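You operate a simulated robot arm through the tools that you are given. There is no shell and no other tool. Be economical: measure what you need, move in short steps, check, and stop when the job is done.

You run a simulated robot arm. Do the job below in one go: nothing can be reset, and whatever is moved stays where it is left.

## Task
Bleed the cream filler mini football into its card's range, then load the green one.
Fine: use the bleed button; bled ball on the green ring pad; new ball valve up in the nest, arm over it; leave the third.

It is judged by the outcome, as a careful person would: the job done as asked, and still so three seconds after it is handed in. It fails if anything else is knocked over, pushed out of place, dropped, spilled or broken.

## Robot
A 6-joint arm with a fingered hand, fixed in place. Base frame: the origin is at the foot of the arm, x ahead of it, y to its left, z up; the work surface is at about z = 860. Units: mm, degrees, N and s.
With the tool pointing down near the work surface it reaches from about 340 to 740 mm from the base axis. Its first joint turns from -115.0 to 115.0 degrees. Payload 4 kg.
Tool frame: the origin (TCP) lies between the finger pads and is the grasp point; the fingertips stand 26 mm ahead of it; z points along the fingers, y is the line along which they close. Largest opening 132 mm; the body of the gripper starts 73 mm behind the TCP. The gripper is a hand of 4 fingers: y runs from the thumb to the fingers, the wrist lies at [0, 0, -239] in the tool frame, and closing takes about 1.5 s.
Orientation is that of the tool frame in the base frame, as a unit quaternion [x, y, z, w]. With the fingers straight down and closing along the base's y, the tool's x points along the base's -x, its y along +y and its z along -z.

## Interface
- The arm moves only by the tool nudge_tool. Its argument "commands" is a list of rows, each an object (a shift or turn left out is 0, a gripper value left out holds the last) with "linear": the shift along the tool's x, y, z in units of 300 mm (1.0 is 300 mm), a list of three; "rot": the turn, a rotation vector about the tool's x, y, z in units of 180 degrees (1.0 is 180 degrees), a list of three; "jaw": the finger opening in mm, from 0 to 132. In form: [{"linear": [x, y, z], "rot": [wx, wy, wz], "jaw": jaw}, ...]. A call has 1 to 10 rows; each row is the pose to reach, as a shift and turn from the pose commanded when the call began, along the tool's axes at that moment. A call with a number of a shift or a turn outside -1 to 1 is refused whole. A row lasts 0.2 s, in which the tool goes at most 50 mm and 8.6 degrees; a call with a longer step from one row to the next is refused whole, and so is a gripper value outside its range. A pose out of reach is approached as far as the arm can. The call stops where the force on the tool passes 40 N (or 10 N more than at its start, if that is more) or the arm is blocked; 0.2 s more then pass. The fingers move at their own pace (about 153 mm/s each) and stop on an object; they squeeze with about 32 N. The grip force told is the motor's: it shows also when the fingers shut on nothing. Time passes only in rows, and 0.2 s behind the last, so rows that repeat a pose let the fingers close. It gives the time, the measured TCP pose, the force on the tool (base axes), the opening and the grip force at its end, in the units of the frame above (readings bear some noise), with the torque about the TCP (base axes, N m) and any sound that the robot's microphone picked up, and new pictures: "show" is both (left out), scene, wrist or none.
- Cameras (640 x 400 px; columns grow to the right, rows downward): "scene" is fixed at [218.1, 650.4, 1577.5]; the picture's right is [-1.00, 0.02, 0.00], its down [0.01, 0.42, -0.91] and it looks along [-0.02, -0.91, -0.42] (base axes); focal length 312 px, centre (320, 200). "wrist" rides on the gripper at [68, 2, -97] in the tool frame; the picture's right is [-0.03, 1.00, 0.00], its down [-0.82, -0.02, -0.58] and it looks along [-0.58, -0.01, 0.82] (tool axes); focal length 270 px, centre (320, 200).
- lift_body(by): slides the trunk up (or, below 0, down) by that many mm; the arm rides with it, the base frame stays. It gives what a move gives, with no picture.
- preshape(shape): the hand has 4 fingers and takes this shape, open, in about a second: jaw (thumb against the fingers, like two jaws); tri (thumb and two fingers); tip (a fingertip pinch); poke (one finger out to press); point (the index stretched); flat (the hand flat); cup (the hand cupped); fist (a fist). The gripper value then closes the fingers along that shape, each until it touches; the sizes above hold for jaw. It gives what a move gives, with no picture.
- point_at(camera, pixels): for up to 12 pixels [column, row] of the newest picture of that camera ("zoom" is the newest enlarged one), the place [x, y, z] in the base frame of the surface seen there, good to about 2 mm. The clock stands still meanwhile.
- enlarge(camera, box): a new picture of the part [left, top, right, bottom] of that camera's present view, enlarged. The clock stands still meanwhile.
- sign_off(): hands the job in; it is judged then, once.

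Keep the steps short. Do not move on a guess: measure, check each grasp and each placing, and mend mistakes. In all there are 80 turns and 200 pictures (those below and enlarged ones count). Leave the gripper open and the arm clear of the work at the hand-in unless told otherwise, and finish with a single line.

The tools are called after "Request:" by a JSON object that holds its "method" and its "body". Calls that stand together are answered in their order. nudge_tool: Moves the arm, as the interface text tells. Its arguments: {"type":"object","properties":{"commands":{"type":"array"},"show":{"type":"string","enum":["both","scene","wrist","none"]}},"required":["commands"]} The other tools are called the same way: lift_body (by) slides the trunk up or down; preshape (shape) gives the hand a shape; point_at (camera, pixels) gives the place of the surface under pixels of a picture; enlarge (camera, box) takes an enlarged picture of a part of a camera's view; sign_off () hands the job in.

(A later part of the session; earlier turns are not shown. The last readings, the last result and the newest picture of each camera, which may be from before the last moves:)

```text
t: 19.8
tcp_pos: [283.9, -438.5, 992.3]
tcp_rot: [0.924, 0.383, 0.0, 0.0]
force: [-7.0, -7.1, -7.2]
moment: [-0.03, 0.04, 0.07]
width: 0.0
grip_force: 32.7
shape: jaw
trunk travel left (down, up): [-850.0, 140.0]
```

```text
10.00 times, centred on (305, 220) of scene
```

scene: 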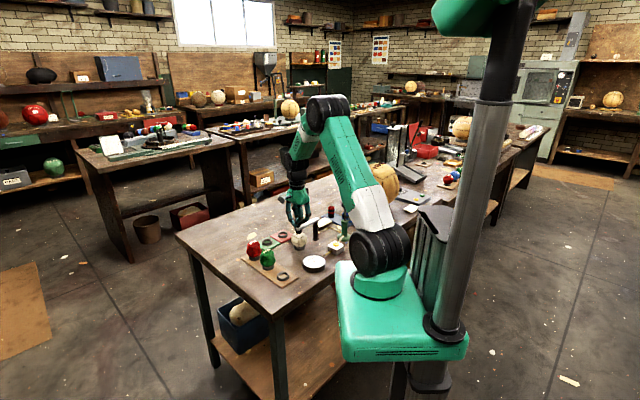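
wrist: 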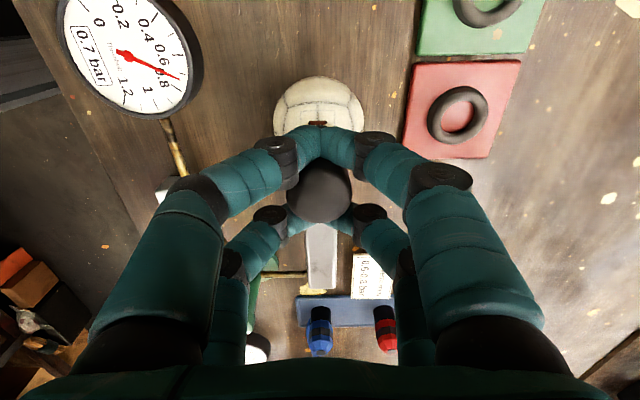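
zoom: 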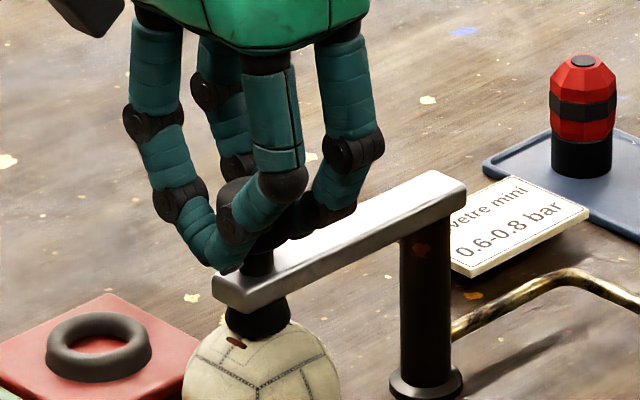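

The fingertips are closed around the knob, caging it with the tips under its rim. I'll pull up gently in 5 mm steps and see whether it lifts.

Request:
{"method": "nudge_tool", "body": {"commands": [{"linear": [0, 0, -0.012]}, {"linear": [0, 0, -0.024]}, {"linear": [0, 0, -0.036]}, {"linear": [0, 0, -0.05]}]}}

Request:
{"method": "enlarge", "body": {"camera": "scene", "box": [285, 200, 325, 240]}}

```text
t: 20.4
tcp_pos: [283.0, -438.9, 993.2]
tcp_rot: [0.924, 0.383, 0.0, -0.005]
force: [-3.9, -10.2, -22.0]
moment: [-0.1, -0.02, 0.05]
width: 0.0
grip_force: 32.3
shape: jaw
trunk travel left (down, up): [-850.0, 140.0]
stopped in row 3: the force on the tool passed its limit at 43 N (the readings are from after the stop); the commanded pose is now the measured one
```

scene: 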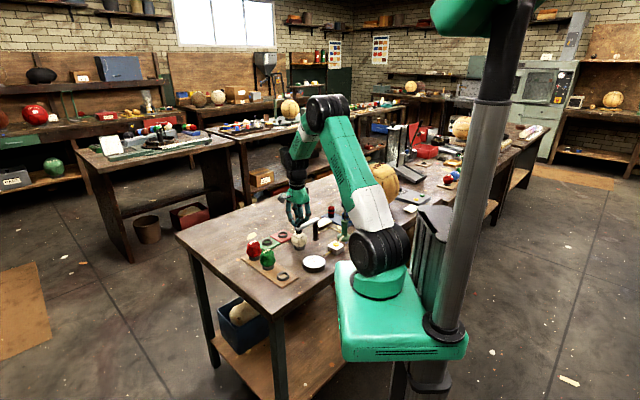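
wrist: 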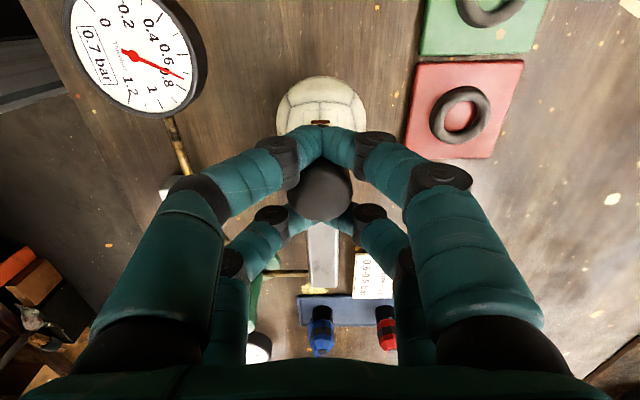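

```text
10.00 times, centred on (305, 220) of scene
```

zoom: 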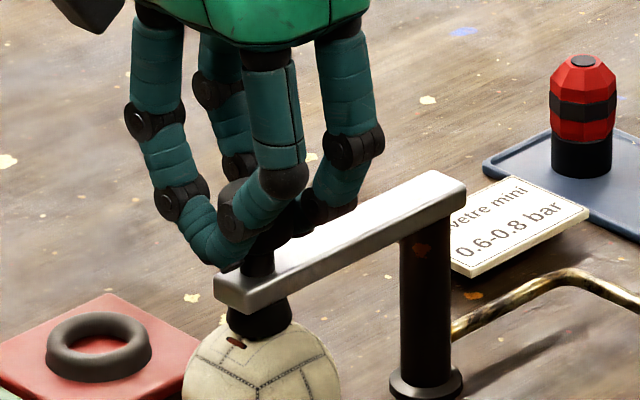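

Upward it is firm at 43 N, so the knob is just a handle. I'll try swinging about the post instead, a few mm along tool +y, away from the pump.

Request:
{"method": "nudge_tool", "body": {"commands": [{"linear": [0, 0.01, 0.003]}, {"linear": [0, 0.02, 0.003]}, {"linear": [-0.001, 0.035, 0.003]}, {"linear": [-0.003, 0.05, 0.003]}]}}

Request:
{"method": "enlarge", "body": {"camera": "scene", "box": [285, 200, 335, 250]}}

```text
t: 21.4
tcp_pos: [292.9, -449.7, 993.3]
tcp_rot: [0.924, 0.383, 0.0, -0.005]
force: [-19.3, -9.4, -26.4]
moment: [-0.05, 0.25, -0.28]
width: 0.0
grip_force: 32.1
shape: jaw
trunk travel left (down, up): [-850.0, 140.0]
```

scene: 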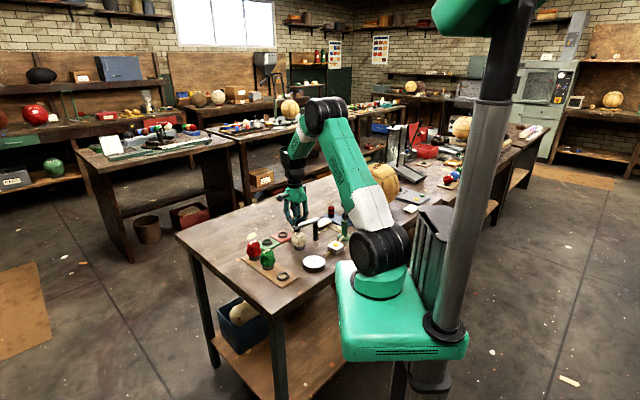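
wrist: 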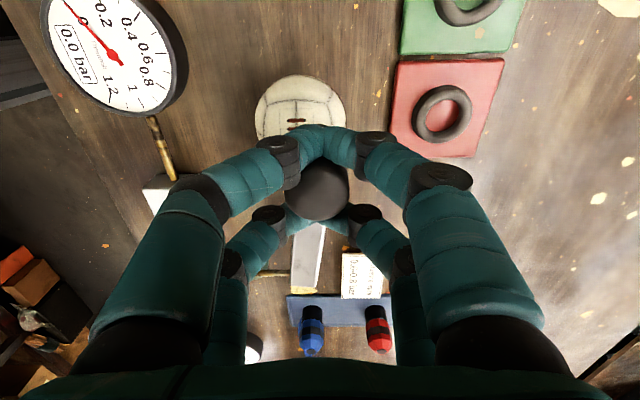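

```text
8.00 times, centred on (310, 225) of scene
```

zoom: 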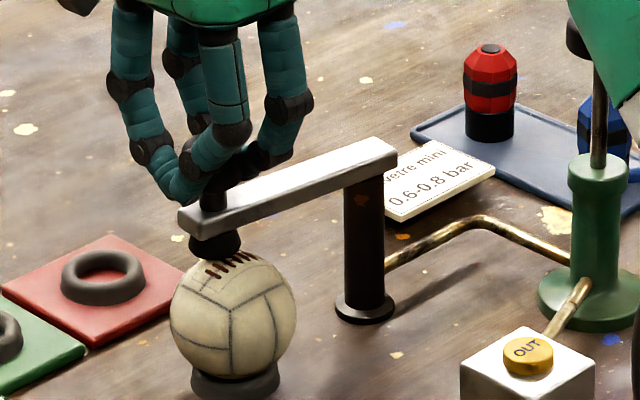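

It swings freely, the ball stays put and the gauge reads 0.0 because it is disconnected. I'll carry the arm round the post, in small arc steps, to well clear of the nest.

Request:
{"method": "nudge_tool", "body": {"commands": [{"linear": [-0.01, 0.041, 0.004]}, {"linear": [-0.026, 0.081, 0.004]}, {"linear": [-0.046, 0.119, 0.004]}, {"linear": [-0.072, 0.153, 0.004]}, {"linear": [-0.102, 0.184, 0.004]}, {"linear": [-0.135, 0.211, 0.004]}, {"linear": [-0.172, 0.233, 0.004]}, {"linear": [-0.211, 0.251, 0.004]}, {"linear": [-0.252, 0.263, 0.004]}, {"linear": [-0.295, 0.269, 0.004]}]}}

Request:
{"method": "enlarge", "body": {"camera": "scene", "box": [270, 190, 350, 260]}}

```text
t: 23.6
tcp_pos: [288.9, -567.5, 992.5]
tcp_rot: [0.924, 0.383, -0.002, -0.002]
force: [11.9, -4.7, 5.1]
moment: [-0.06, -0.35, -0.39]
width: 0.1
grip_force: 32.3
shape: jaw
trunk travel left (down, up): [-850.0, 140.0]
```

scene: 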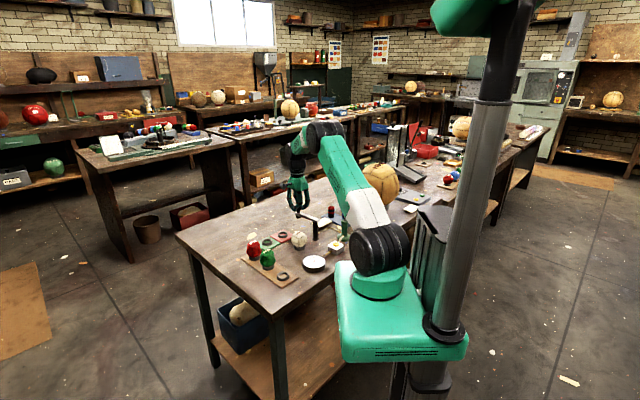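
wrist: 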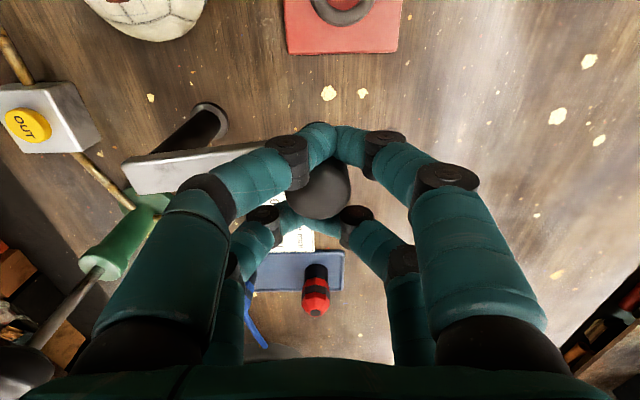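

```text
5.71 times, centred on (310, 225) of scene
```

zoom: 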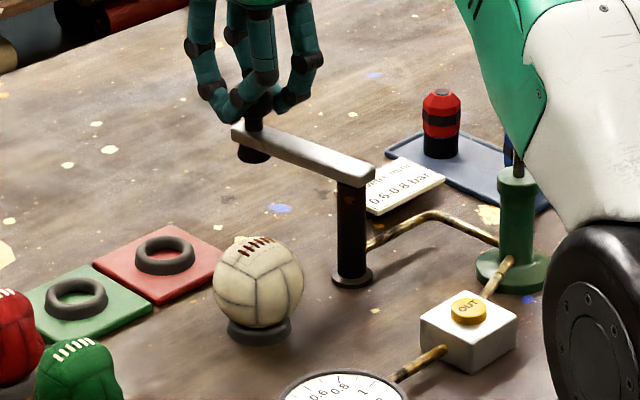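

The arm is clear and at rest. I'll open, rise, and move back above the cream ball, with tool x = (0.7,0.7).

Request:
{"method": "nudge_tool", "body": {"commands": [{"jaw": 100}, {"jaw": 100}, {"jaw": 100}, {"linear": [0, 0, -0.1], "jaw": 100}, {"linear": [0, 0, -0.2], "jaw": 100}, {"linear": [0, 0, -0.3], "jaw": 100}, {"linear": [0, 0, -0.3], "jaw": 100}]}}

Request:
{"method": "enlarge", "body": {"camera": "scene", "box": [270, 190, 350, 260]}}

Request:
{"method": "point_at", "body": {"camera": "zoom", "pixels": [[258, 243], [258, 285], [216, 290], [300, 285], [258, 325], [258, 335], [250, 115], [250, 155], [350, 165], [300, 145], [235, 320], [285, 325]]}}

Request:
{"method": "point_at", "body": {"camera": "wrist", "pixels": [[150, 10], [320, 180], [320, 160]]}}

```text
t: 25.2
tcp_pos: [288.4, -566.0, 1083.7]
tcp_rot: [0.924, 0.383, -0.001, -0.004]
force: [0.1, 0.0, 0.4]
moment: [-0.02, -0.03, -0.01]
width: 99.8
grip_force: 0.1
shape: jaw
trunk travel left (down, up): [-850.0, 140.0]
```

scene: 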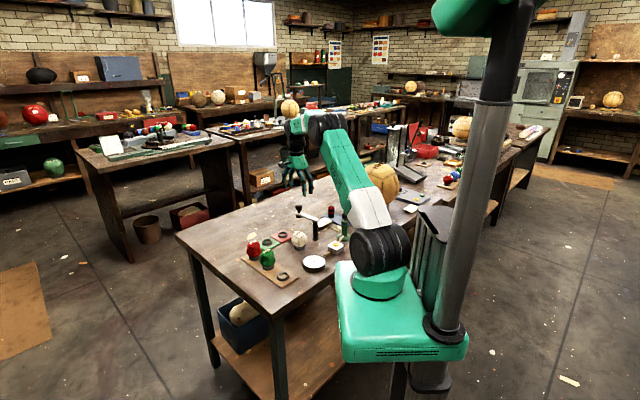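
wrist: 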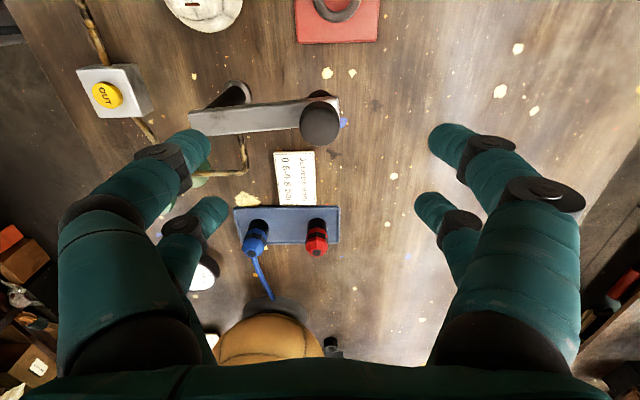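

```text
5.71 times, centred on (310, 225) of scene
```

zoom: 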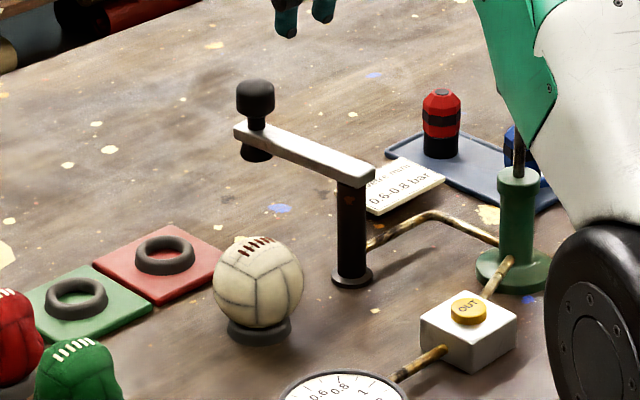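

```text
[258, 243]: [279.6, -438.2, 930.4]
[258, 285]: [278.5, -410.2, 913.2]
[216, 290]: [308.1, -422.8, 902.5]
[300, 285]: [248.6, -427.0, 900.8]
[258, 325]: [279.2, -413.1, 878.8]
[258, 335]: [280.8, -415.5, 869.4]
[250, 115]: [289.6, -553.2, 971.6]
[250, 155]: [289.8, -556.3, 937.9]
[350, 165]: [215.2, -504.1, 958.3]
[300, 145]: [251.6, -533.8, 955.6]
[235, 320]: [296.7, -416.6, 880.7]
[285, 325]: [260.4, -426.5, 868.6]
```

```text
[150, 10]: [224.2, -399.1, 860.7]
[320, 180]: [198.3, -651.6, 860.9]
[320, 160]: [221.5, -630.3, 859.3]
```

The arm stays put. The cream ball's centre is about (279,-436,904). I'll move over it.

Request:
{"method": "nudge_tool", "body": {"commands": [{"linear": [0.096, -0.11, 0]}, {"linear": [0.193, -0.219, 0]}, {"linear": [0.289, -0.329, 0]}, {"linear": [0.289, -0.329, 0.15]}, {"linear": [0.289, -0.329, 0.25]}, {"linear": [0.289, -0.329, 0.25]}]}}

Request:
{"method": "point_at", "body": {"camera": "wrist", "pixels": [[320, 140], [320, 165], [320, 185], [300, 165], [340, 165], [290, 165], [350, 165], [320, 120], [280, 165], [360, 165], [320, 205]]}}

Request:
{"method": "enlarge", "body": {"camera": "wrist", "box": [200, 60, 440, 280]}}

```text
t: 26.6
tcp_pos: [279.6, -436.7, 1009.1]
tcp_rot: [0.924, 0.383, -0.001, -0.003]
force: [0.0, -0.4, 0.5]
moment: [0.02, -0.02, -0.01]
width: 99.5
grip_force: 0.0
shape: jaw
trunk travel left (down, up): [-850.0, 140.0]
```

scene: 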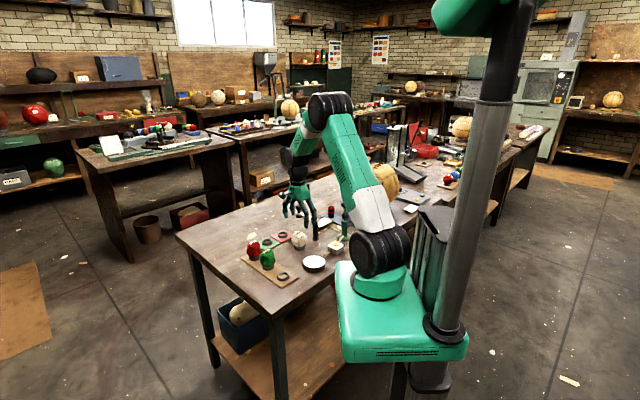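
wrist: 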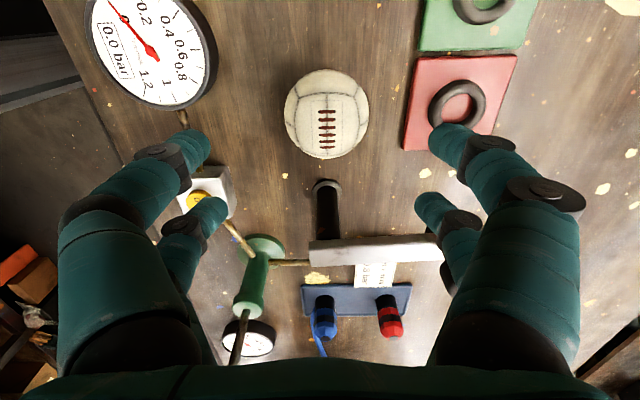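

```text
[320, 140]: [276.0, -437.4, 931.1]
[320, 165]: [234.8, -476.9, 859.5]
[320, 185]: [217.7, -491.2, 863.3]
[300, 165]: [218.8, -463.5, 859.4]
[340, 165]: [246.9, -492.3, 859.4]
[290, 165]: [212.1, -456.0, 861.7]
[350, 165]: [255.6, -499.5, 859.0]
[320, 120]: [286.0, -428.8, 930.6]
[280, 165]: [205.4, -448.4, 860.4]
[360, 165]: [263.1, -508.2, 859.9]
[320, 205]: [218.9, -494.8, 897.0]
```

```text
1.82 times, centred on (320, 170) of wrist
```

zoom: 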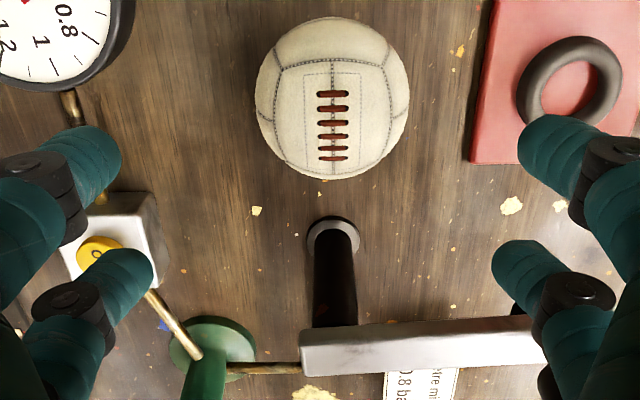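

I'll pin down the ball centre across the closing direction.

Request:
{"method": "point_at", "body": {"camera": "wrist", "pixels": [[290, 115], [363, 115], [300, 115], [353, 115], [310, 115], [343, 115], [326, 100], [326, 150], [326, 80], [326, 90]]}}

Request:
{"method": "enlarge", "body": {"camera": "scene", "box": [270, 205, 330, 265]}}

```text
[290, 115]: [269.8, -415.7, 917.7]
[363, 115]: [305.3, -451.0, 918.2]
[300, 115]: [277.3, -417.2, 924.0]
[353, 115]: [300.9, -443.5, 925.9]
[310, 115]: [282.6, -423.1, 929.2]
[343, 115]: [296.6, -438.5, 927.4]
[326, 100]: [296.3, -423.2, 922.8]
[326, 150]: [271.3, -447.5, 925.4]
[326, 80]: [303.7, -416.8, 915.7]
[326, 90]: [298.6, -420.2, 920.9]
```

```text
6.67 times, centred on (300, 235) of scene
```

zoom: 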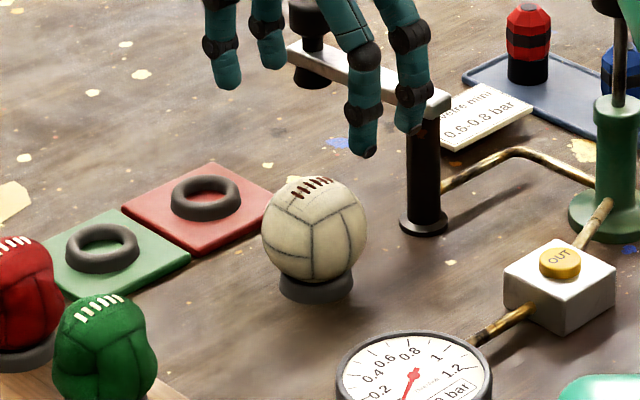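

The ball centre is (284,-436.4), z≈902. I'll shift about 3 mm each way, descend to z≈907, and look before closing.

Request:
{"method": "nudge_tool", "body": {"commands": [{"linear": [0.01, 0.009, 0.0], "jaw": 100}, {"linear": [0.01, 0.009, 0.1], "jaw": 100}, {"linear": [0.01, 0.009, 0.2], "jaw": 100}, {"linear": [0.01, 0.009, 0.28], "jaw": 100}, {"linear": [0.01, 0.009, 0.34], "jaw": 100}, {"linear": [0.01, 0.009, 0.34], "jaw": 100}]}}

Request:
{"method": "enlarge", "body": {"camera": "scene", "box": [275, 205, 325, 255]}}

```text
t: 28.0
tcp_pos: [283.1, -435.9, 907.7]
tcp_rot: [0.924, 0.383, -0.001, -0.003]
force: [-0.4, 0.0, -0.5]
moment: [0.01, -0.01, 0.01]
width: 99.9
grip_force: 0.1
shape: jaw
trunk travel left (down, up): [-850.0, 140.0]
```

scene: 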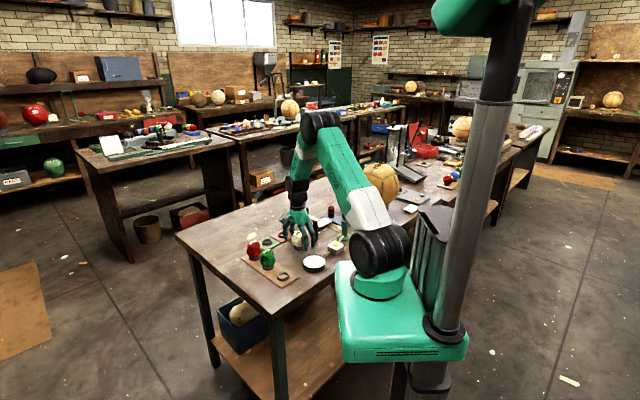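
wrist: 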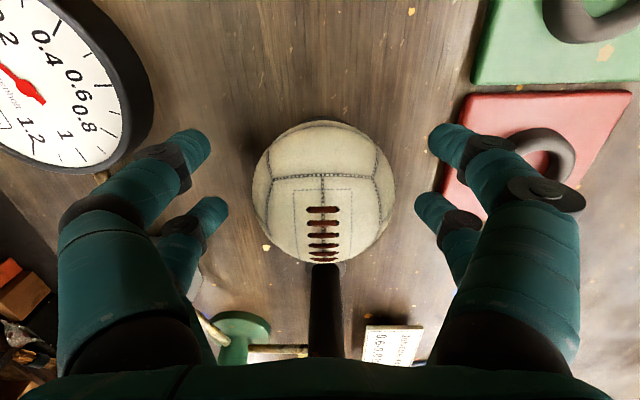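

```text
8.00 times, centred on (300, 230) of scene
```

zoom: 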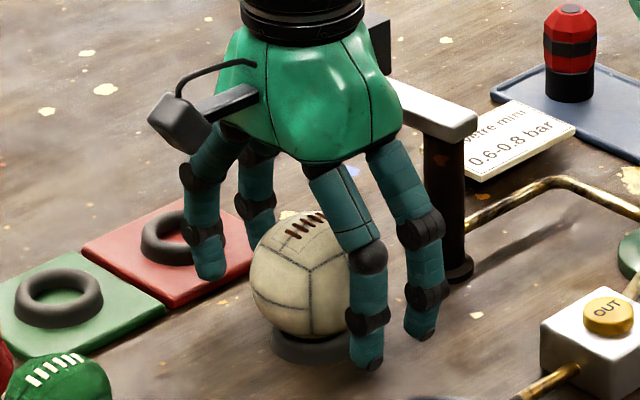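

The ball is centred between the fingers with no contact. I'll close on it.

Request:
{"method": "nudge_tool", "body": {"commands": [{"jaw": 80}, {"jaw": 65}, {"jaw": 50}, {"jaw": 40}, {"jaw": 40}, {"jaw": 40}]}}

Request:
{"method": "enlarge", "body": {"camera": "scene", "box": [275, 205, 325, 255]}}

```text
t: 29.4
tcp_pos: [283.2, -436.2, 907.7]
tcp_rot: [0.924, 0.383, 0.0, -0.004]
force: [0.9, -0.3, -0.7]
moment: [-0.02, 0.06, -0.02]
width: 42.6
grip_force: 31.8
shape: jaw
trunk travel left (down, up): [-850.0, 140.0]
```

scene: 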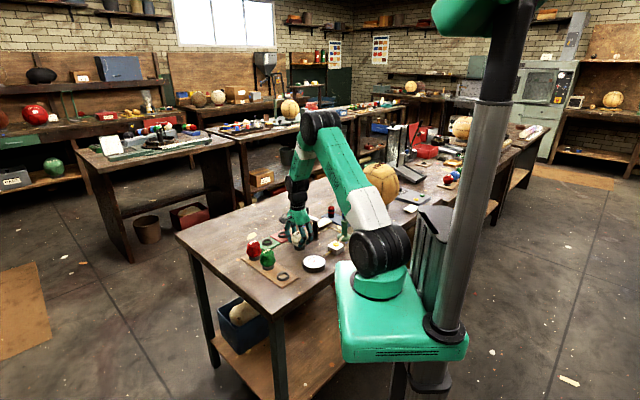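
wrist: 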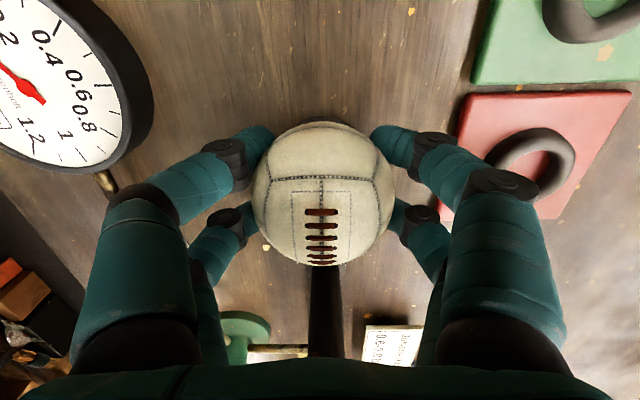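

```text
8.00 times, centred on (300, 230) of scene
```

zoom: 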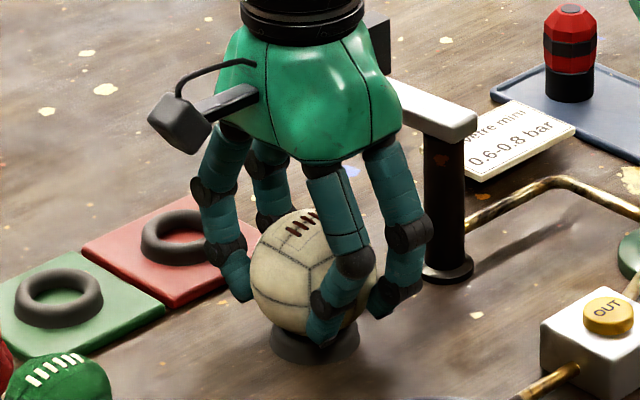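

The ball is gripped at 42.6 mm with 32 N. I'll lift it straight up 75 mm and check.

Request:
{"method": "nudge_tool", "body": {"commands": [{"linear": [0, 0, -0.03]}, {"linear": [0, 0, -0.08]}, {"linear": [0, 0, -0.16]}, {"linear": [0, 0, -0.25]}, {"linear": [0, 0, -0.25]}], "show": "wrist"}}

Request:
{"method": "enlarge", "body": {"camera": "scene", "box": [270, 195, 330, 255]}}

```text
t: 30.6
tcp_pos: [284.8, -435.9, 982.0]
tcp_rot: [0.924, 0.383, 0.0, -0.003]
force: [-0.5, -1.5, -1.3]
moment: [0.0, 0.0, 0.01]
width: 42.3
grip_force: 32.0
shape: jaw
trunk travel left (down, up): [-850.0, 140.0]
```

wrist: 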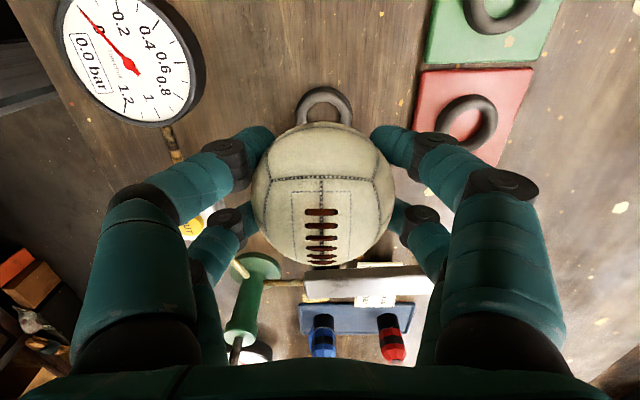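

```text
6.67 times, centred on (300, 225) of scene
```

zoom: 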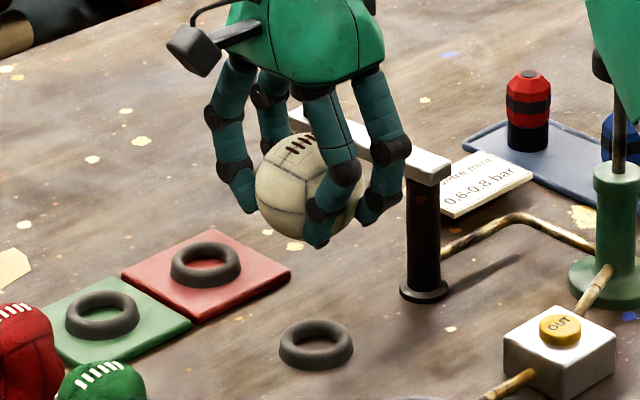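

The ball is held and the nest ring is in view. I'll measure both rings' rims.

Request:
{"method": "point_at", "body": {"camera": "zoom", "pixels": [[285, 338], [348, 338], [317, 323], [317, 354], [317, 340], [70, 310], [134, 310], [102, 295], [102, 327], [102, 312]]}}

Request:
{"method": "point_at", "body": {"camera": "wrist", "pixels": [[501, 25], [471, 10], [533, 10], [501, 5], [323, 92], [302, 105], [347, 105]]}}

```text
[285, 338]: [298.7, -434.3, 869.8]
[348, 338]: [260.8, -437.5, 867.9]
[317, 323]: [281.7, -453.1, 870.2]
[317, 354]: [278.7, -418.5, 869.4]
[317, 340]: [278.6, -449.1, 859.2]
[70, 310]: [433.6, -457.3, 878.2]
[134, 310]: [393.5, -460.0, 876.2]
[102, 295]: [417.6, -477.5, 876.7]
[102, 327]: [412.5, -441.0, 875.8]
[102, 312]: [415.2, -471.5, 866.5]
```

```text
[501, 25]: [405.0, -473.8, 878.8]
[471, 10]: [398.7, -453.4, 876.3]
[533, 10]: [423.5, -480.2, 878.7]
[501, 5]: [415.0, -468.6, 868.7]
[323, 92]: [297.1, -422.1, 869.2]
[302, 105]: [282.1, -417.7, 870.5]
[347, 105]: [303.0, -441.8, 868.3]
```

The nest ring centre is about (280..284,-436) and the green ring about (415,-460), rim z 877. I'll carry the ball over the green pad, still high.

Request:
{"method": "nudge_tool", "body": {"commands": [{"linear": [0.063, 0.091, 0]}, {"linear": [0.126, 0.182, 0]}, {"linear": [0.189, 0.274, 0]}, {"linear": [0.252, 0.365, 0]}, {"linear": [0.252, 0.365, 0]}]}}

Request:
{"method": "enlarge", "body": {"camera": "scene", "box": [245, 195, 305, 255]}}

Request:
{"method": "enlarge", "body": {"camera": "wrist", "box": [220, 60, 420, 270]}}

```text
t: 31.8
tcp_pos: [412.6, -460.6, 981.7]
tcp_rot: [0.924, 0.383, 0.0, -0.003]
force: [-0.5, -0.3, -1.1]
moment: [-0.02, 0.01, -0.04]
width: 42.0
grip_force: 32.4
shape: jaw
trunk travel left (down, up): [-850.0, 140.0]
```

scene: 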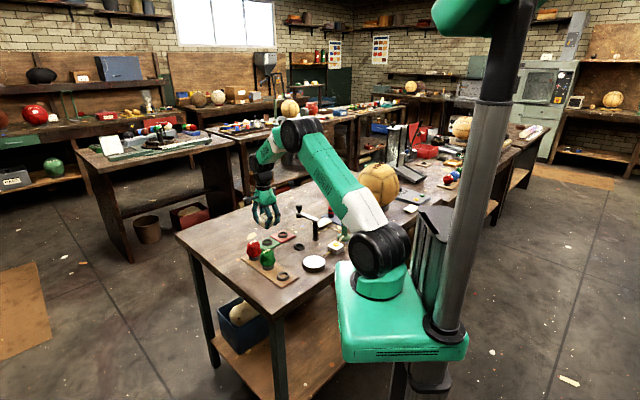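
wrist: 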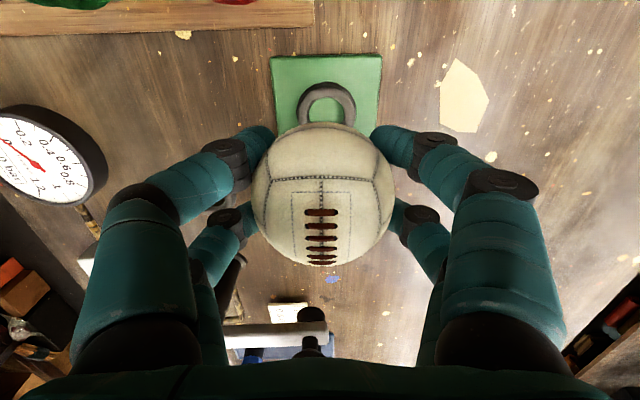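

```text
6.67 times, centred on (275, 225) of scene
```

zoom: 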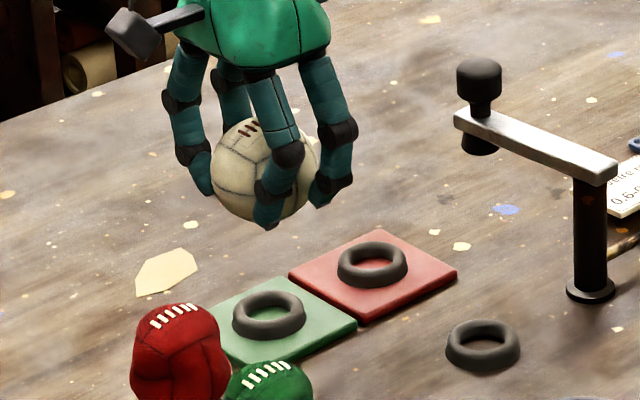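

```text
1.90 times, centred on (320, 165) of wrist
```

zoom: 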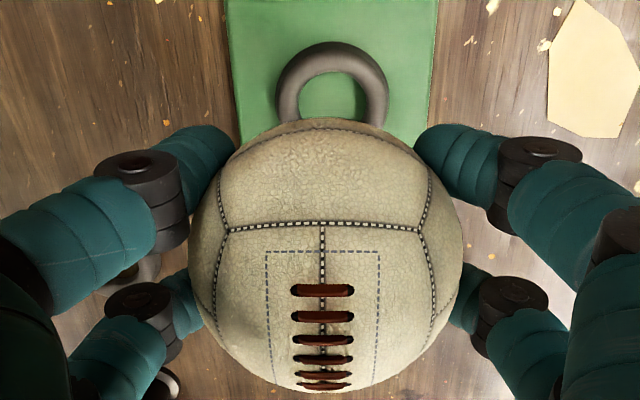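

Compared with the nest picture, the ring sits slightly ahead, so a shift of about +4.6 mm tool x and +2.2 mm tool y is needed. I'll apply it, lower 45 mm, and check again.

Request:
{"method": "nudge_tool", "body": {"commands": [{"linear": [0.0153, 0.0073, 0]}, {"linear": [0.0153, 0.0073, 0.07]}, {"linear": [0.0153, 0.0073, 0.15]}, {"linear": [0.0153, 0.0073, 0.15]}], "show": "wrist"}}

Request:
{"method": "enlarge", "body": {"camera": "scene", "box": [245, 205, 295, 255]}}

Request:
{"method": "enlarge", "body": {"camera": "wrist", "box": [220, 60, 420, 270]}}

```text
t: 32.8
tcp_pos: [418.6, -457.5, 936.1]
tcp_rot: [0.924, 0.382, 0.0, -0.003]
force: [0.3, -0.5, -1.6]
moment: [0.01, -0.01, 0.0]
width: 42.2
grip_force: 32.1
shape: jaw
trunk travel left (down, up): [-850.0, 140.0]
```

wrist: 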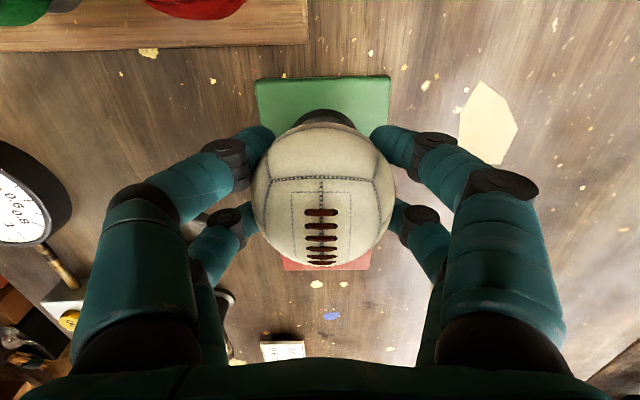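

```text
8.00 times, centred on (270, 230) of scene
```

zoom: 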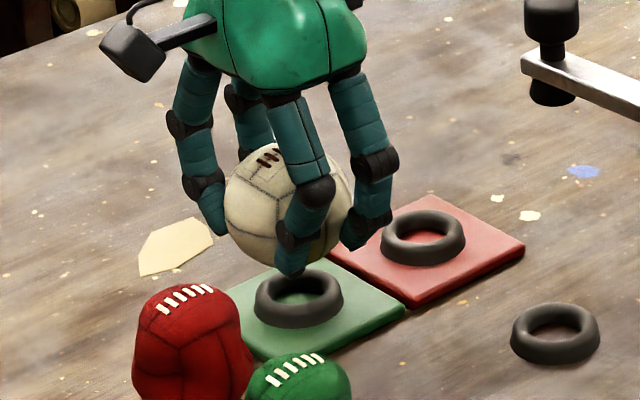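

```text
1.90 times, centred on (320, 165) of wrist
```

zoom: 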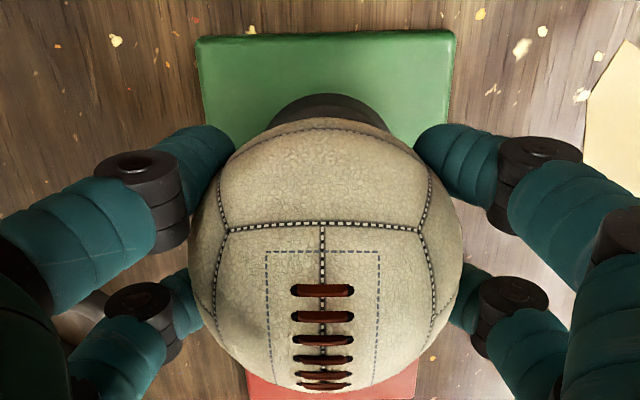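

The ball is nearly centred, with only about 1.7 mm to trim back along tool x. I'll lower slowly onto the ring while watching the force.

Request:
{"method": "nudge_tool", "body": {"commands": [{"linear": [-0.0057, 0, 0.02]}, {"linear": [-0.0057, 0, 0.04]}, {"linear": [-0.0057, 0, 0.055]}, {"linear": [-0.0057, 0, 0.063]}, {"linear": [-0.0057, 0, 0.063]}], "show": "none"}}

Request:
{"method": "enlarge", "body": {"camera": "scene", "box": [245, 210, 295, 260]}}

```text
t: 34.0
tcp_pos: [417.2, -459.9, 916.8]
tcp_rot: [0.924, 0.383, 0.0, -0.003]
force: [0.3, 0.8, -1.5]
moment: [0.01, -0.01, -0.01]
width: 42.1
grip_force: 32.2
shape: jaw
trunk travel left (down, up): [-850.0, 140.0]
```

```text
8.00 times, centred on (270, 235) of scene
```

zoom: 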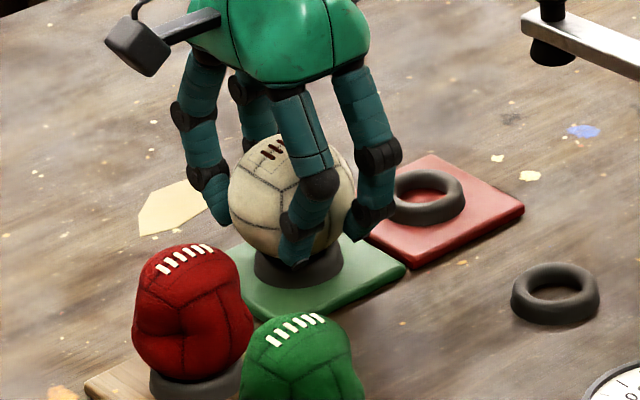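

The ball is almost touching. I'll lower in 1 mm steps, moving 1.5 mm back along x.

Request:
{"method": "nudge_tool", "body": {"commands": [{"linear": [-0.004, -0.003, 0.003]}, {"linear": [-0.004, -0.003, 0.006]}, {"linear": [-0.004, -0.003, 0.01]}, {"linear": [-0.004, -0.003, 0.01]}], "show": "none"}}

Request:
{"method": "enlarge", "body": {"camera": "scene", "box": [245, 210, 295, 260]}}

```text
t: 35.0
tcp_pos: [417.0, -457.6, 914.7]
tcp_rot: [0.924, 0.383, 0.0, -0.004]
force: [-0.3, -0.4, -0.7]
moment: [0.0, 0.04, 0.01]
width: 42.1
grip_force: 32.8
shape: jaw
trunk travel left (down, up): [-850.0, 140.0]
```

```text
8.00 times, centred on (270, 235) of scene
```

zoom: 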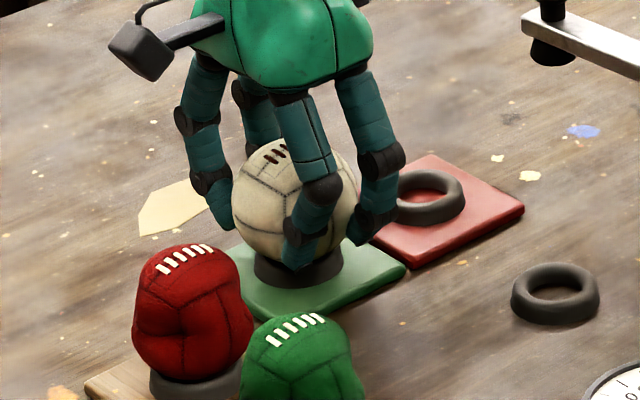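

Now well centred. One more millimetre, checking for contact force.

Request:
{"method": "nudge_tool", "body": {"commands": [{"linear": [0, 0, 0.003]}, {"linear": [0, 0, 0.006]}, {"linear": [0, 0, 0.006]}], "show": "none"}}

```text
t: 35.8
tcp_pos: [417.0, -459.7, 914.6]
tcp_rot: [0.924, 0.383, 0.0, -0.003]
force: [1.0, -0.9, 9.3]
moment: [0.06, -0.01, -0.02]
width: 42.3
grip_force: 32.2
shape: jaw
trunk travel left (down, up): [-850.0, 140.0]
```

The force now reads 9 N upward, so the ball rests on the ring. I'll open gently and check.

Request:
{"method": "nudge_tool", "body": {"commands": [{"jaw": 50}, {"jaw": 60}, {"jaw": 75}, {"jaw": 95}, {"jaw": 100}]}}

Request:
{"method": "enlarge", "body": {"camera": "scene", "box": [245, 210, 295, 260]}}

```text
t: 37.0
tcp_pos: [416.5, -460.0, 912.8]
tcp_rot: [0.924, 0.383, 0.0, -0.004]
force: [0.1, 0.1, 0.3]
moment: [-0.01, 0.03, -0.04]
width: 99.7
grip_force: 0.0
shape: jaw
trunk travel left (down, up): [-850.0, 140.0]
```

scene: 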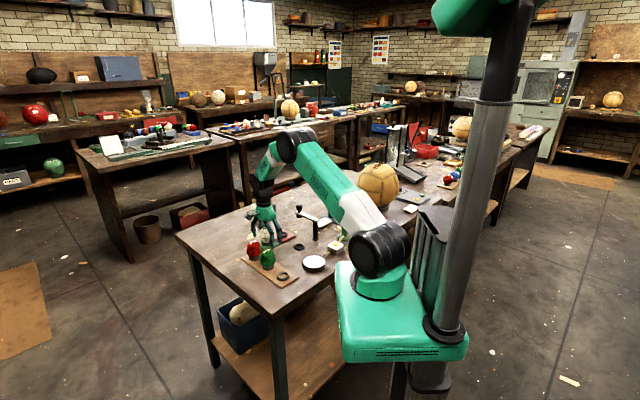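
wrist: 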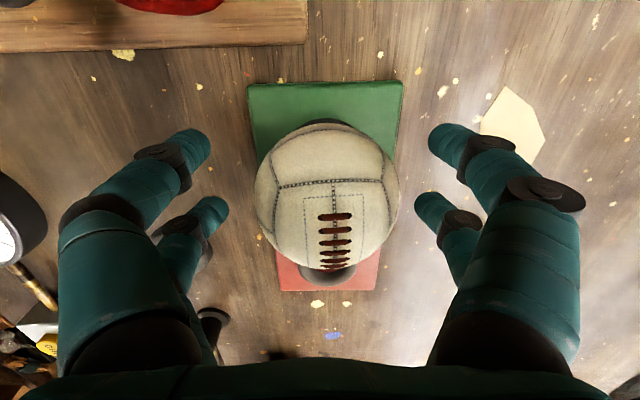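

```text
8.00 times, centred on (270, 235) of scene
```

zoom: 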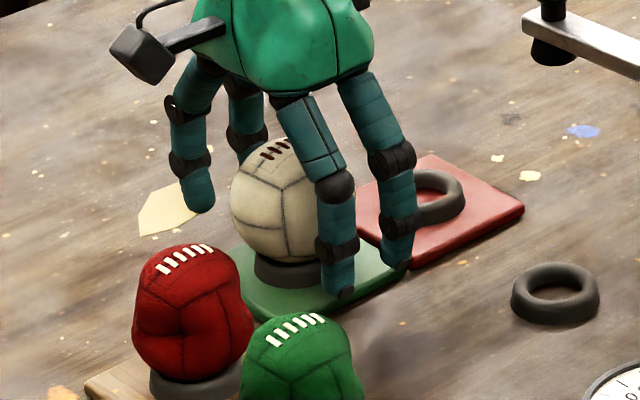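

Released and the ball stays. I'll rise straight up and check its seat.

Request:
{"method": "nudge_tool", "body": {"commands": [{"linear": [0, 0, -0.1]}, {"linear": [0, 0, -0.25]}, {"linear": [0, 0, -0.4]}, {"linear": [0, 0, -0.5]}, {"linear": [0, 0, -0.5]}]}}

Request:
{"method": "enlarge", "body": {"camera": "scene", "box": [245, 210, 295, 260]}}

Request:
{"method": "enlarge", "body": {"camera": "wrist", "box": [180, 0, 460, 200]}}

```text
t: 38.2
tcp_pos: [414.9, -463.3, 1063.8]
tcp_rot: [0.924, 0.383, -0.001, -0.004]
force: [0.2, -0.1, 0.2]
moment: [0.04, 0.01, 0.05]
width: 99.9
grip_force: 0.0
shape: jaw
trunk travel left (down, up): [-850.0, 140.0]
```

scene: 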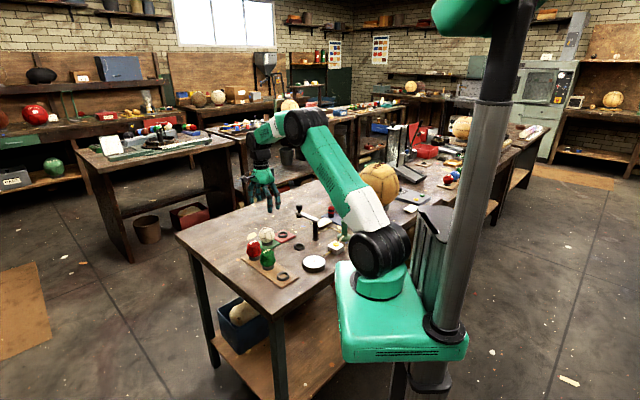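
wrist: 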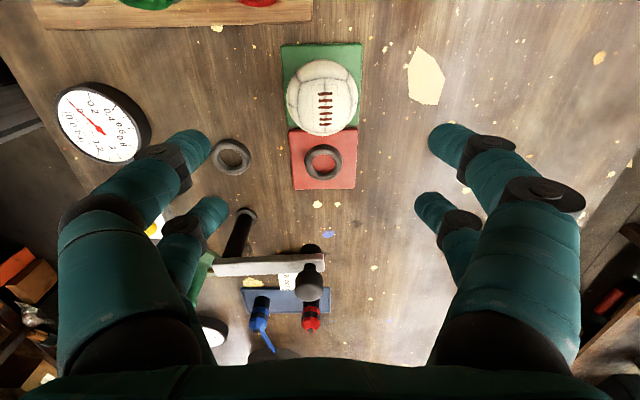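

```text
8.00 times, centred on (270, 235) of scene
```

zoom: 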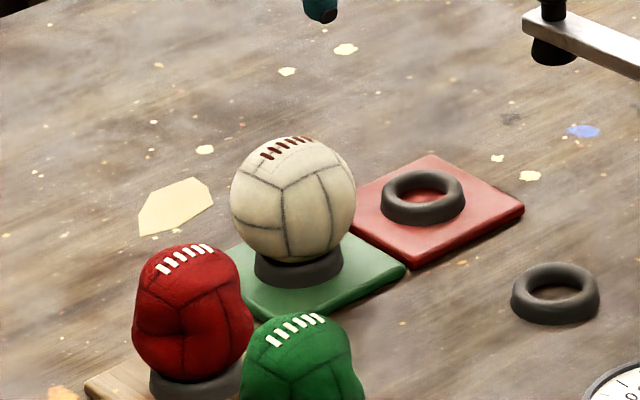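

```text
2.00 times, centred on (320, 100) of wrist
```

zoom: 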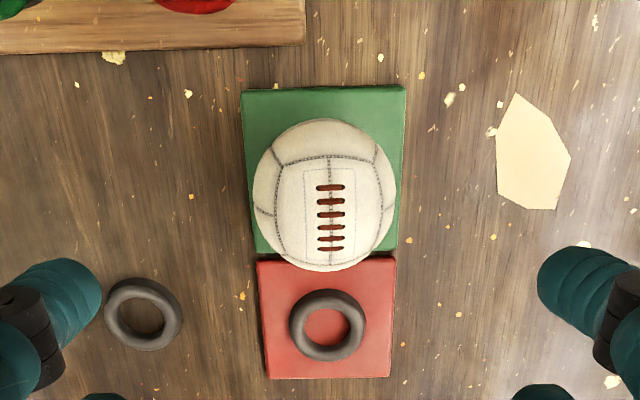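

The cream ball is well seated on the green ring. Now I'll move over the green ball, turning the hand back 90° so the fingers close across the tray row.

Request:
{"method": "nudge_tool", "body": {"commands": [{"linear": [0.032, -0.044, 0], "rot": [0, 0, -0.046]}, {"linear": [0.063, -0.089, 0], "rot": [0, 0, -0.092]}, {"linear": [0.095, -0.133, 0], "rot": [0, 0, -0.138]}, {"linear": [0.126, -0.177, 0], "rot": [0, 0, -0.184]}, {"linear": [0.158, -0.222, 0], "rot": [0, 0, -0.23]}, {"linear": [0.19, -0.266, 0], "rot": [0, 0, -0.276]}, {"linear": [0.221, -0.31, 0], "rot": [0, 0, -0.322]}, {"linear": [0.253, -0.354, 0], "rot": [0, 0, -0.368]}, {"linear": [0.284, -0.399, 0], "rot": [0, 0, -0.414]}, {"linear": [0.316, -0.443, 0], "rot": [0, 0, -0.46]}], "show": "none"}}

Request:
{"method": "nudge_tool", "body": {"commands": [{"rot": [0, 0, -0.03], "jaw": 110}, {"rot": [0, 0, -0.03], "jaw": 110}]}}

Request:
{"method": "enlarge", "body": {"camera": "wrist", "box": [200, 30, 440, 230]}}

Request:
{"method": "enlarge", "body": {"camera": "scene", "box": [240, 215, 300, 290]}}

```text
t: 40.4
tcp_pos: [390.2, -299.0, 1064.0]
tcp_rot: [0.44, 0.898, 0.001, -0.003]
force: [0.7, 0.5, 0.2]
moment: [0.01, 0.0, 0.03]
width: 99.9
grip_force: 0.0
shape: jaw
trunk travel left (down, up): [-850.0, 140.0]
```

```text
t: 41.0
tcp_pos: [389.6, -298.2, 1064.7]
tcp_rot: [0.397, 0.918, 0.002, -0.002]
force: [1.2, -0.2, 0.3]
moment: [-0.01, -0.02, -0.04]
width: 109.7
grip_force: 0.0
shape: jaw
trunk travel left (down, up): [-850.0, 140.0]
```

scene: 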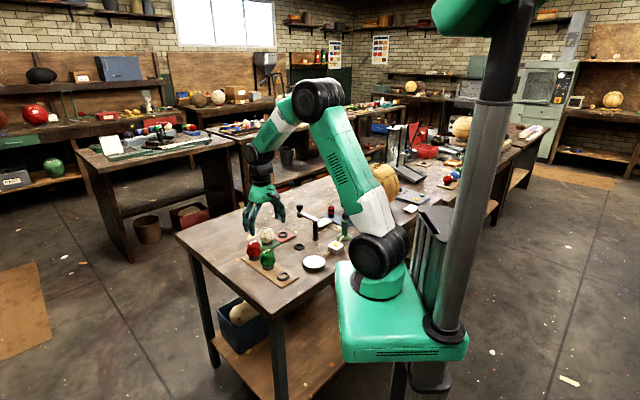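
wrist: 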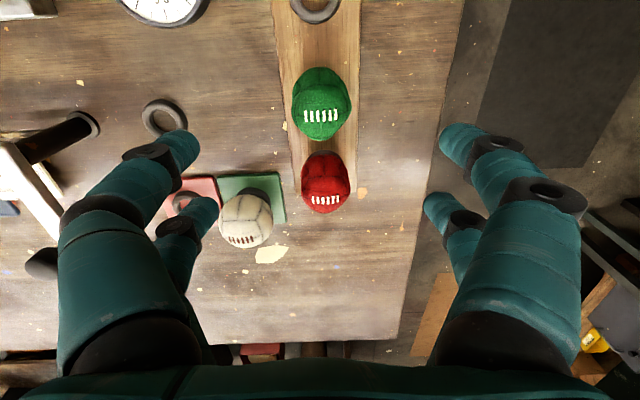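

```text
2.00 times, centred on (320, 130) of wrist
```

zoom: 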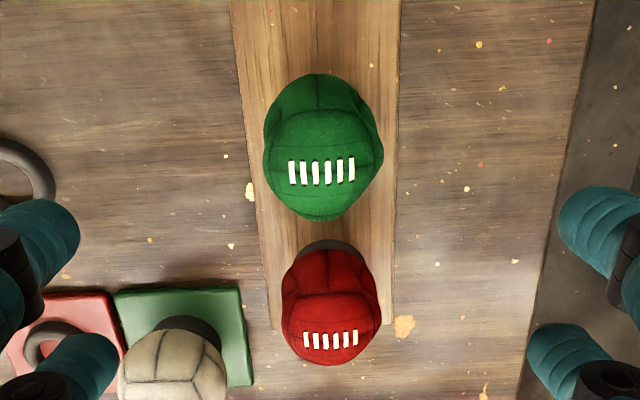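

```text
5.33 times, centred on (270, 252) of scene
```

zoom: 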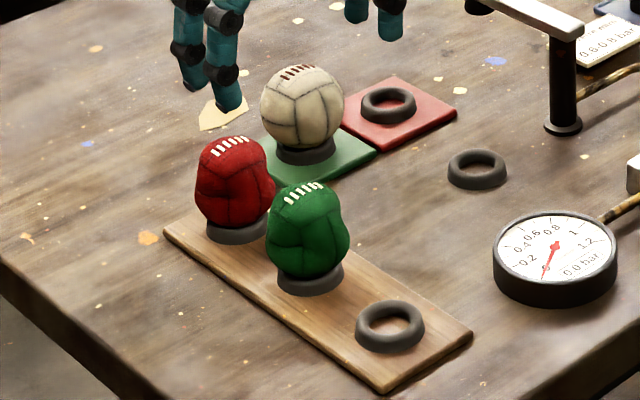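

I'll get symmetric surface points on the green ball to find its centre and size.

Request:
{"method": "point_at", "body": {"camera": "wrist", "pixels": [[298, 104], [346, 104], [305, 104], [339, 104], [322, 104], [322, 75], [322, 135], [322, 85], [322, 125], [322, 116]]}}

Request:
{"method": "point_at", "body": {"camera": "zoom", "pixels": [[270, 245], [345, 240], [308, 190], [308, 230], [308, 270], [310, 285], [360, 325], [420, 325], [390, 308], [390, 345], [240, 235]]}}

```text
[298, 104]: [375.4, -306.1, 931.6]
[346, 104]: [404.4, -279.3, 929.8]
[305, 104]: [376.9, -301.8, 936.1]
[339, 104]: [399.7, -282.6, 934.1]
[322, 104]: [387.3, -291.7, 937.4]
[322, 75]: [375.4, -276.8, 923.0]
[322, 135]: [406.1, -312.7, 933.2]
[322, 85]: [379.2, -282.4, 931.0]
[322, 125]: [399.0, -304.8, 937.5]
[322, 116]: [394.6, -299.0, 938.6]
```

```text
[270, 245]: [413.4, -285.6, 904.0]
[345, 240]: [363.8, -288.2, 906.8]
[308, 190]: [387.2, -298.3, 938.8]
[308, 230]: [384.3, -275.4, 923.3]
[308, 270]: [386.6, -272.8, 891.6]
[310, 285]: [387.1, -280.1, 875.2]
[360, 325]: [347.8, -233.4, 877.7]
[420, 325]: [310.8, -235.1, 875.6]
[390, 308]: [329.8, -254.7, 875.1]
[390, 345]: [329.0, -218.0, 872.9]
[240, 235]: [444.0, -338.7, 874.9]
```

The green ball's centre is about (392.5,-299.5), rim 876 and top 939. I'll descend to z≈914 with the fingers open.

Request:
{"method": "nudge_tool", "body": {"commands": [{"linear": [-0.01, 0.004, 0.1], "jaw": 105}, {"linear": [-0.01, 0.004, 0.22], "jaw": 105}, {"linear": [-0.01, 0.004, 0.33], "jaw": 105}, {"linear": [-0.01, 0.004, 0.43], "jaw": 105}, {"linear": [-0.01, 0.004, 0.502], "jaw": 105}, {"linear": [-0.01, 0.004, 0.502], "jaw": 105}]}}

Request:
{"method": "enlarge", "body": {"camera": "scene", "box": [245, 220, 305, 280]}}

```text
t: 42.4
tcp_pos: [391.9, -300.0, 914.2]
tcp_rot: [0.397, 0.918, 0.001, -0.003]
force: [-0.1, -0.4, 0.5]
moment: [0.01, 0.0, -0.01]
width: 105.1
grip_force: 0.0
shape: jaw
trunk travel left (down, up): [-850.0, 140.0]
```

scene: 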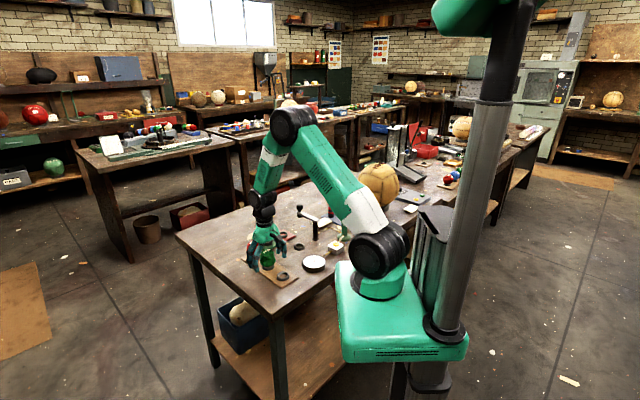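
wrist: 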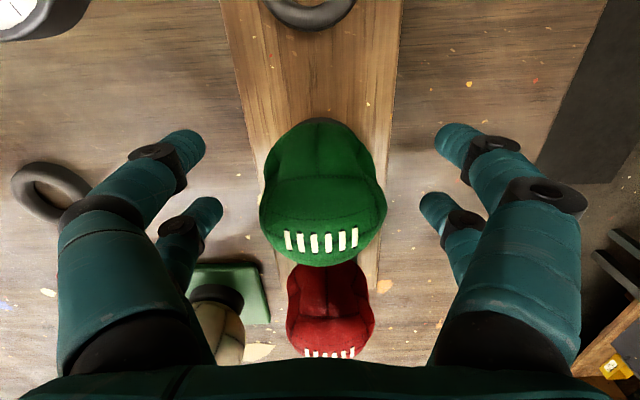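

```text
6.67 times, centred on (275, 250) of scene
```

zoom: 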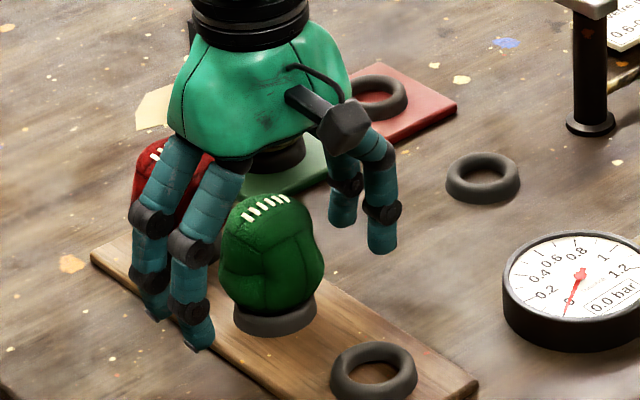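

The ball is centred and the fingers are clear of the red one. Closing now.

Request:
{"method": "nudge_tool", "body": {"commands": [{"jaw": 80}, {"jaw": 65}, {"jaw": 50}, {"jaw": 38}, {"jaw": 38}, {"jaw": 38}]}}

Request:
{"method": "enlarge", "body": {"camera": "scene", "box": [245, 220, 305, 280]}}

```text
t: 43.8
tcp_pos: [390.8, -299.7, 913.1]
tcp_rot: [0.397, 0.918, 0.002, -0.002]
force: [0.4, 0.2, -0.7]
moment: [0.03, 0.02, 0.04]
width: 41.2
grip_force: 31.9
shape: jaw
trunk travel left (down, up): [-850.0, 140.0]
```

scene: 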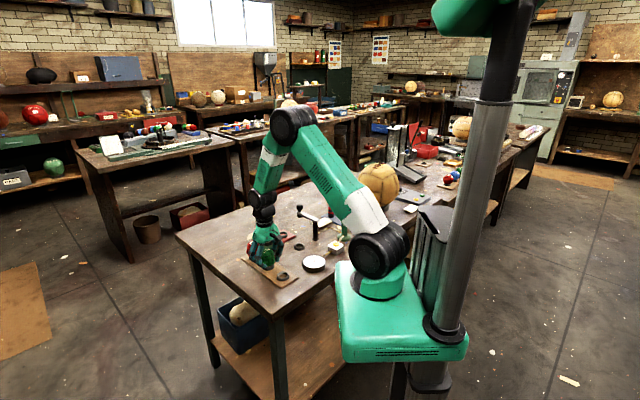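
wrist: 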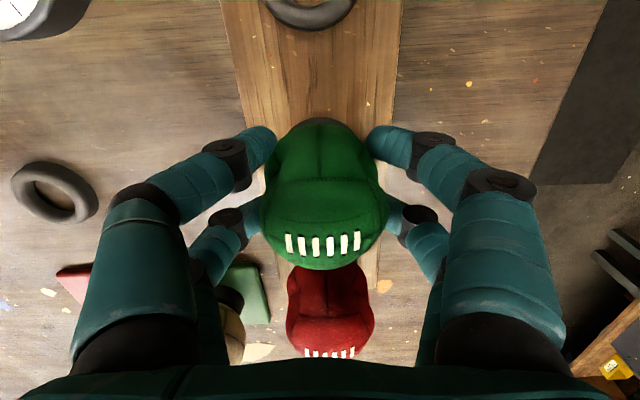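

```text
6.67 times, centred on (275, 250) of scene
```

zoom: 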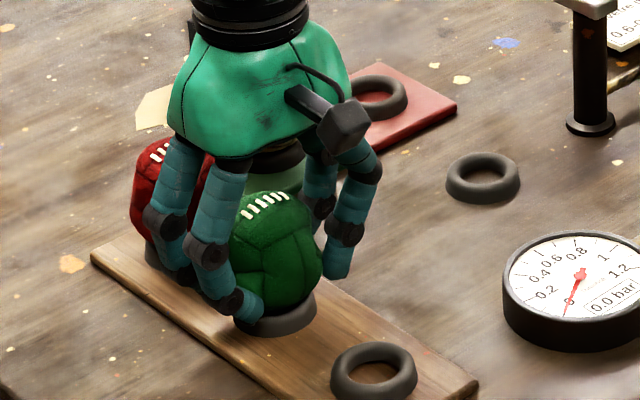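

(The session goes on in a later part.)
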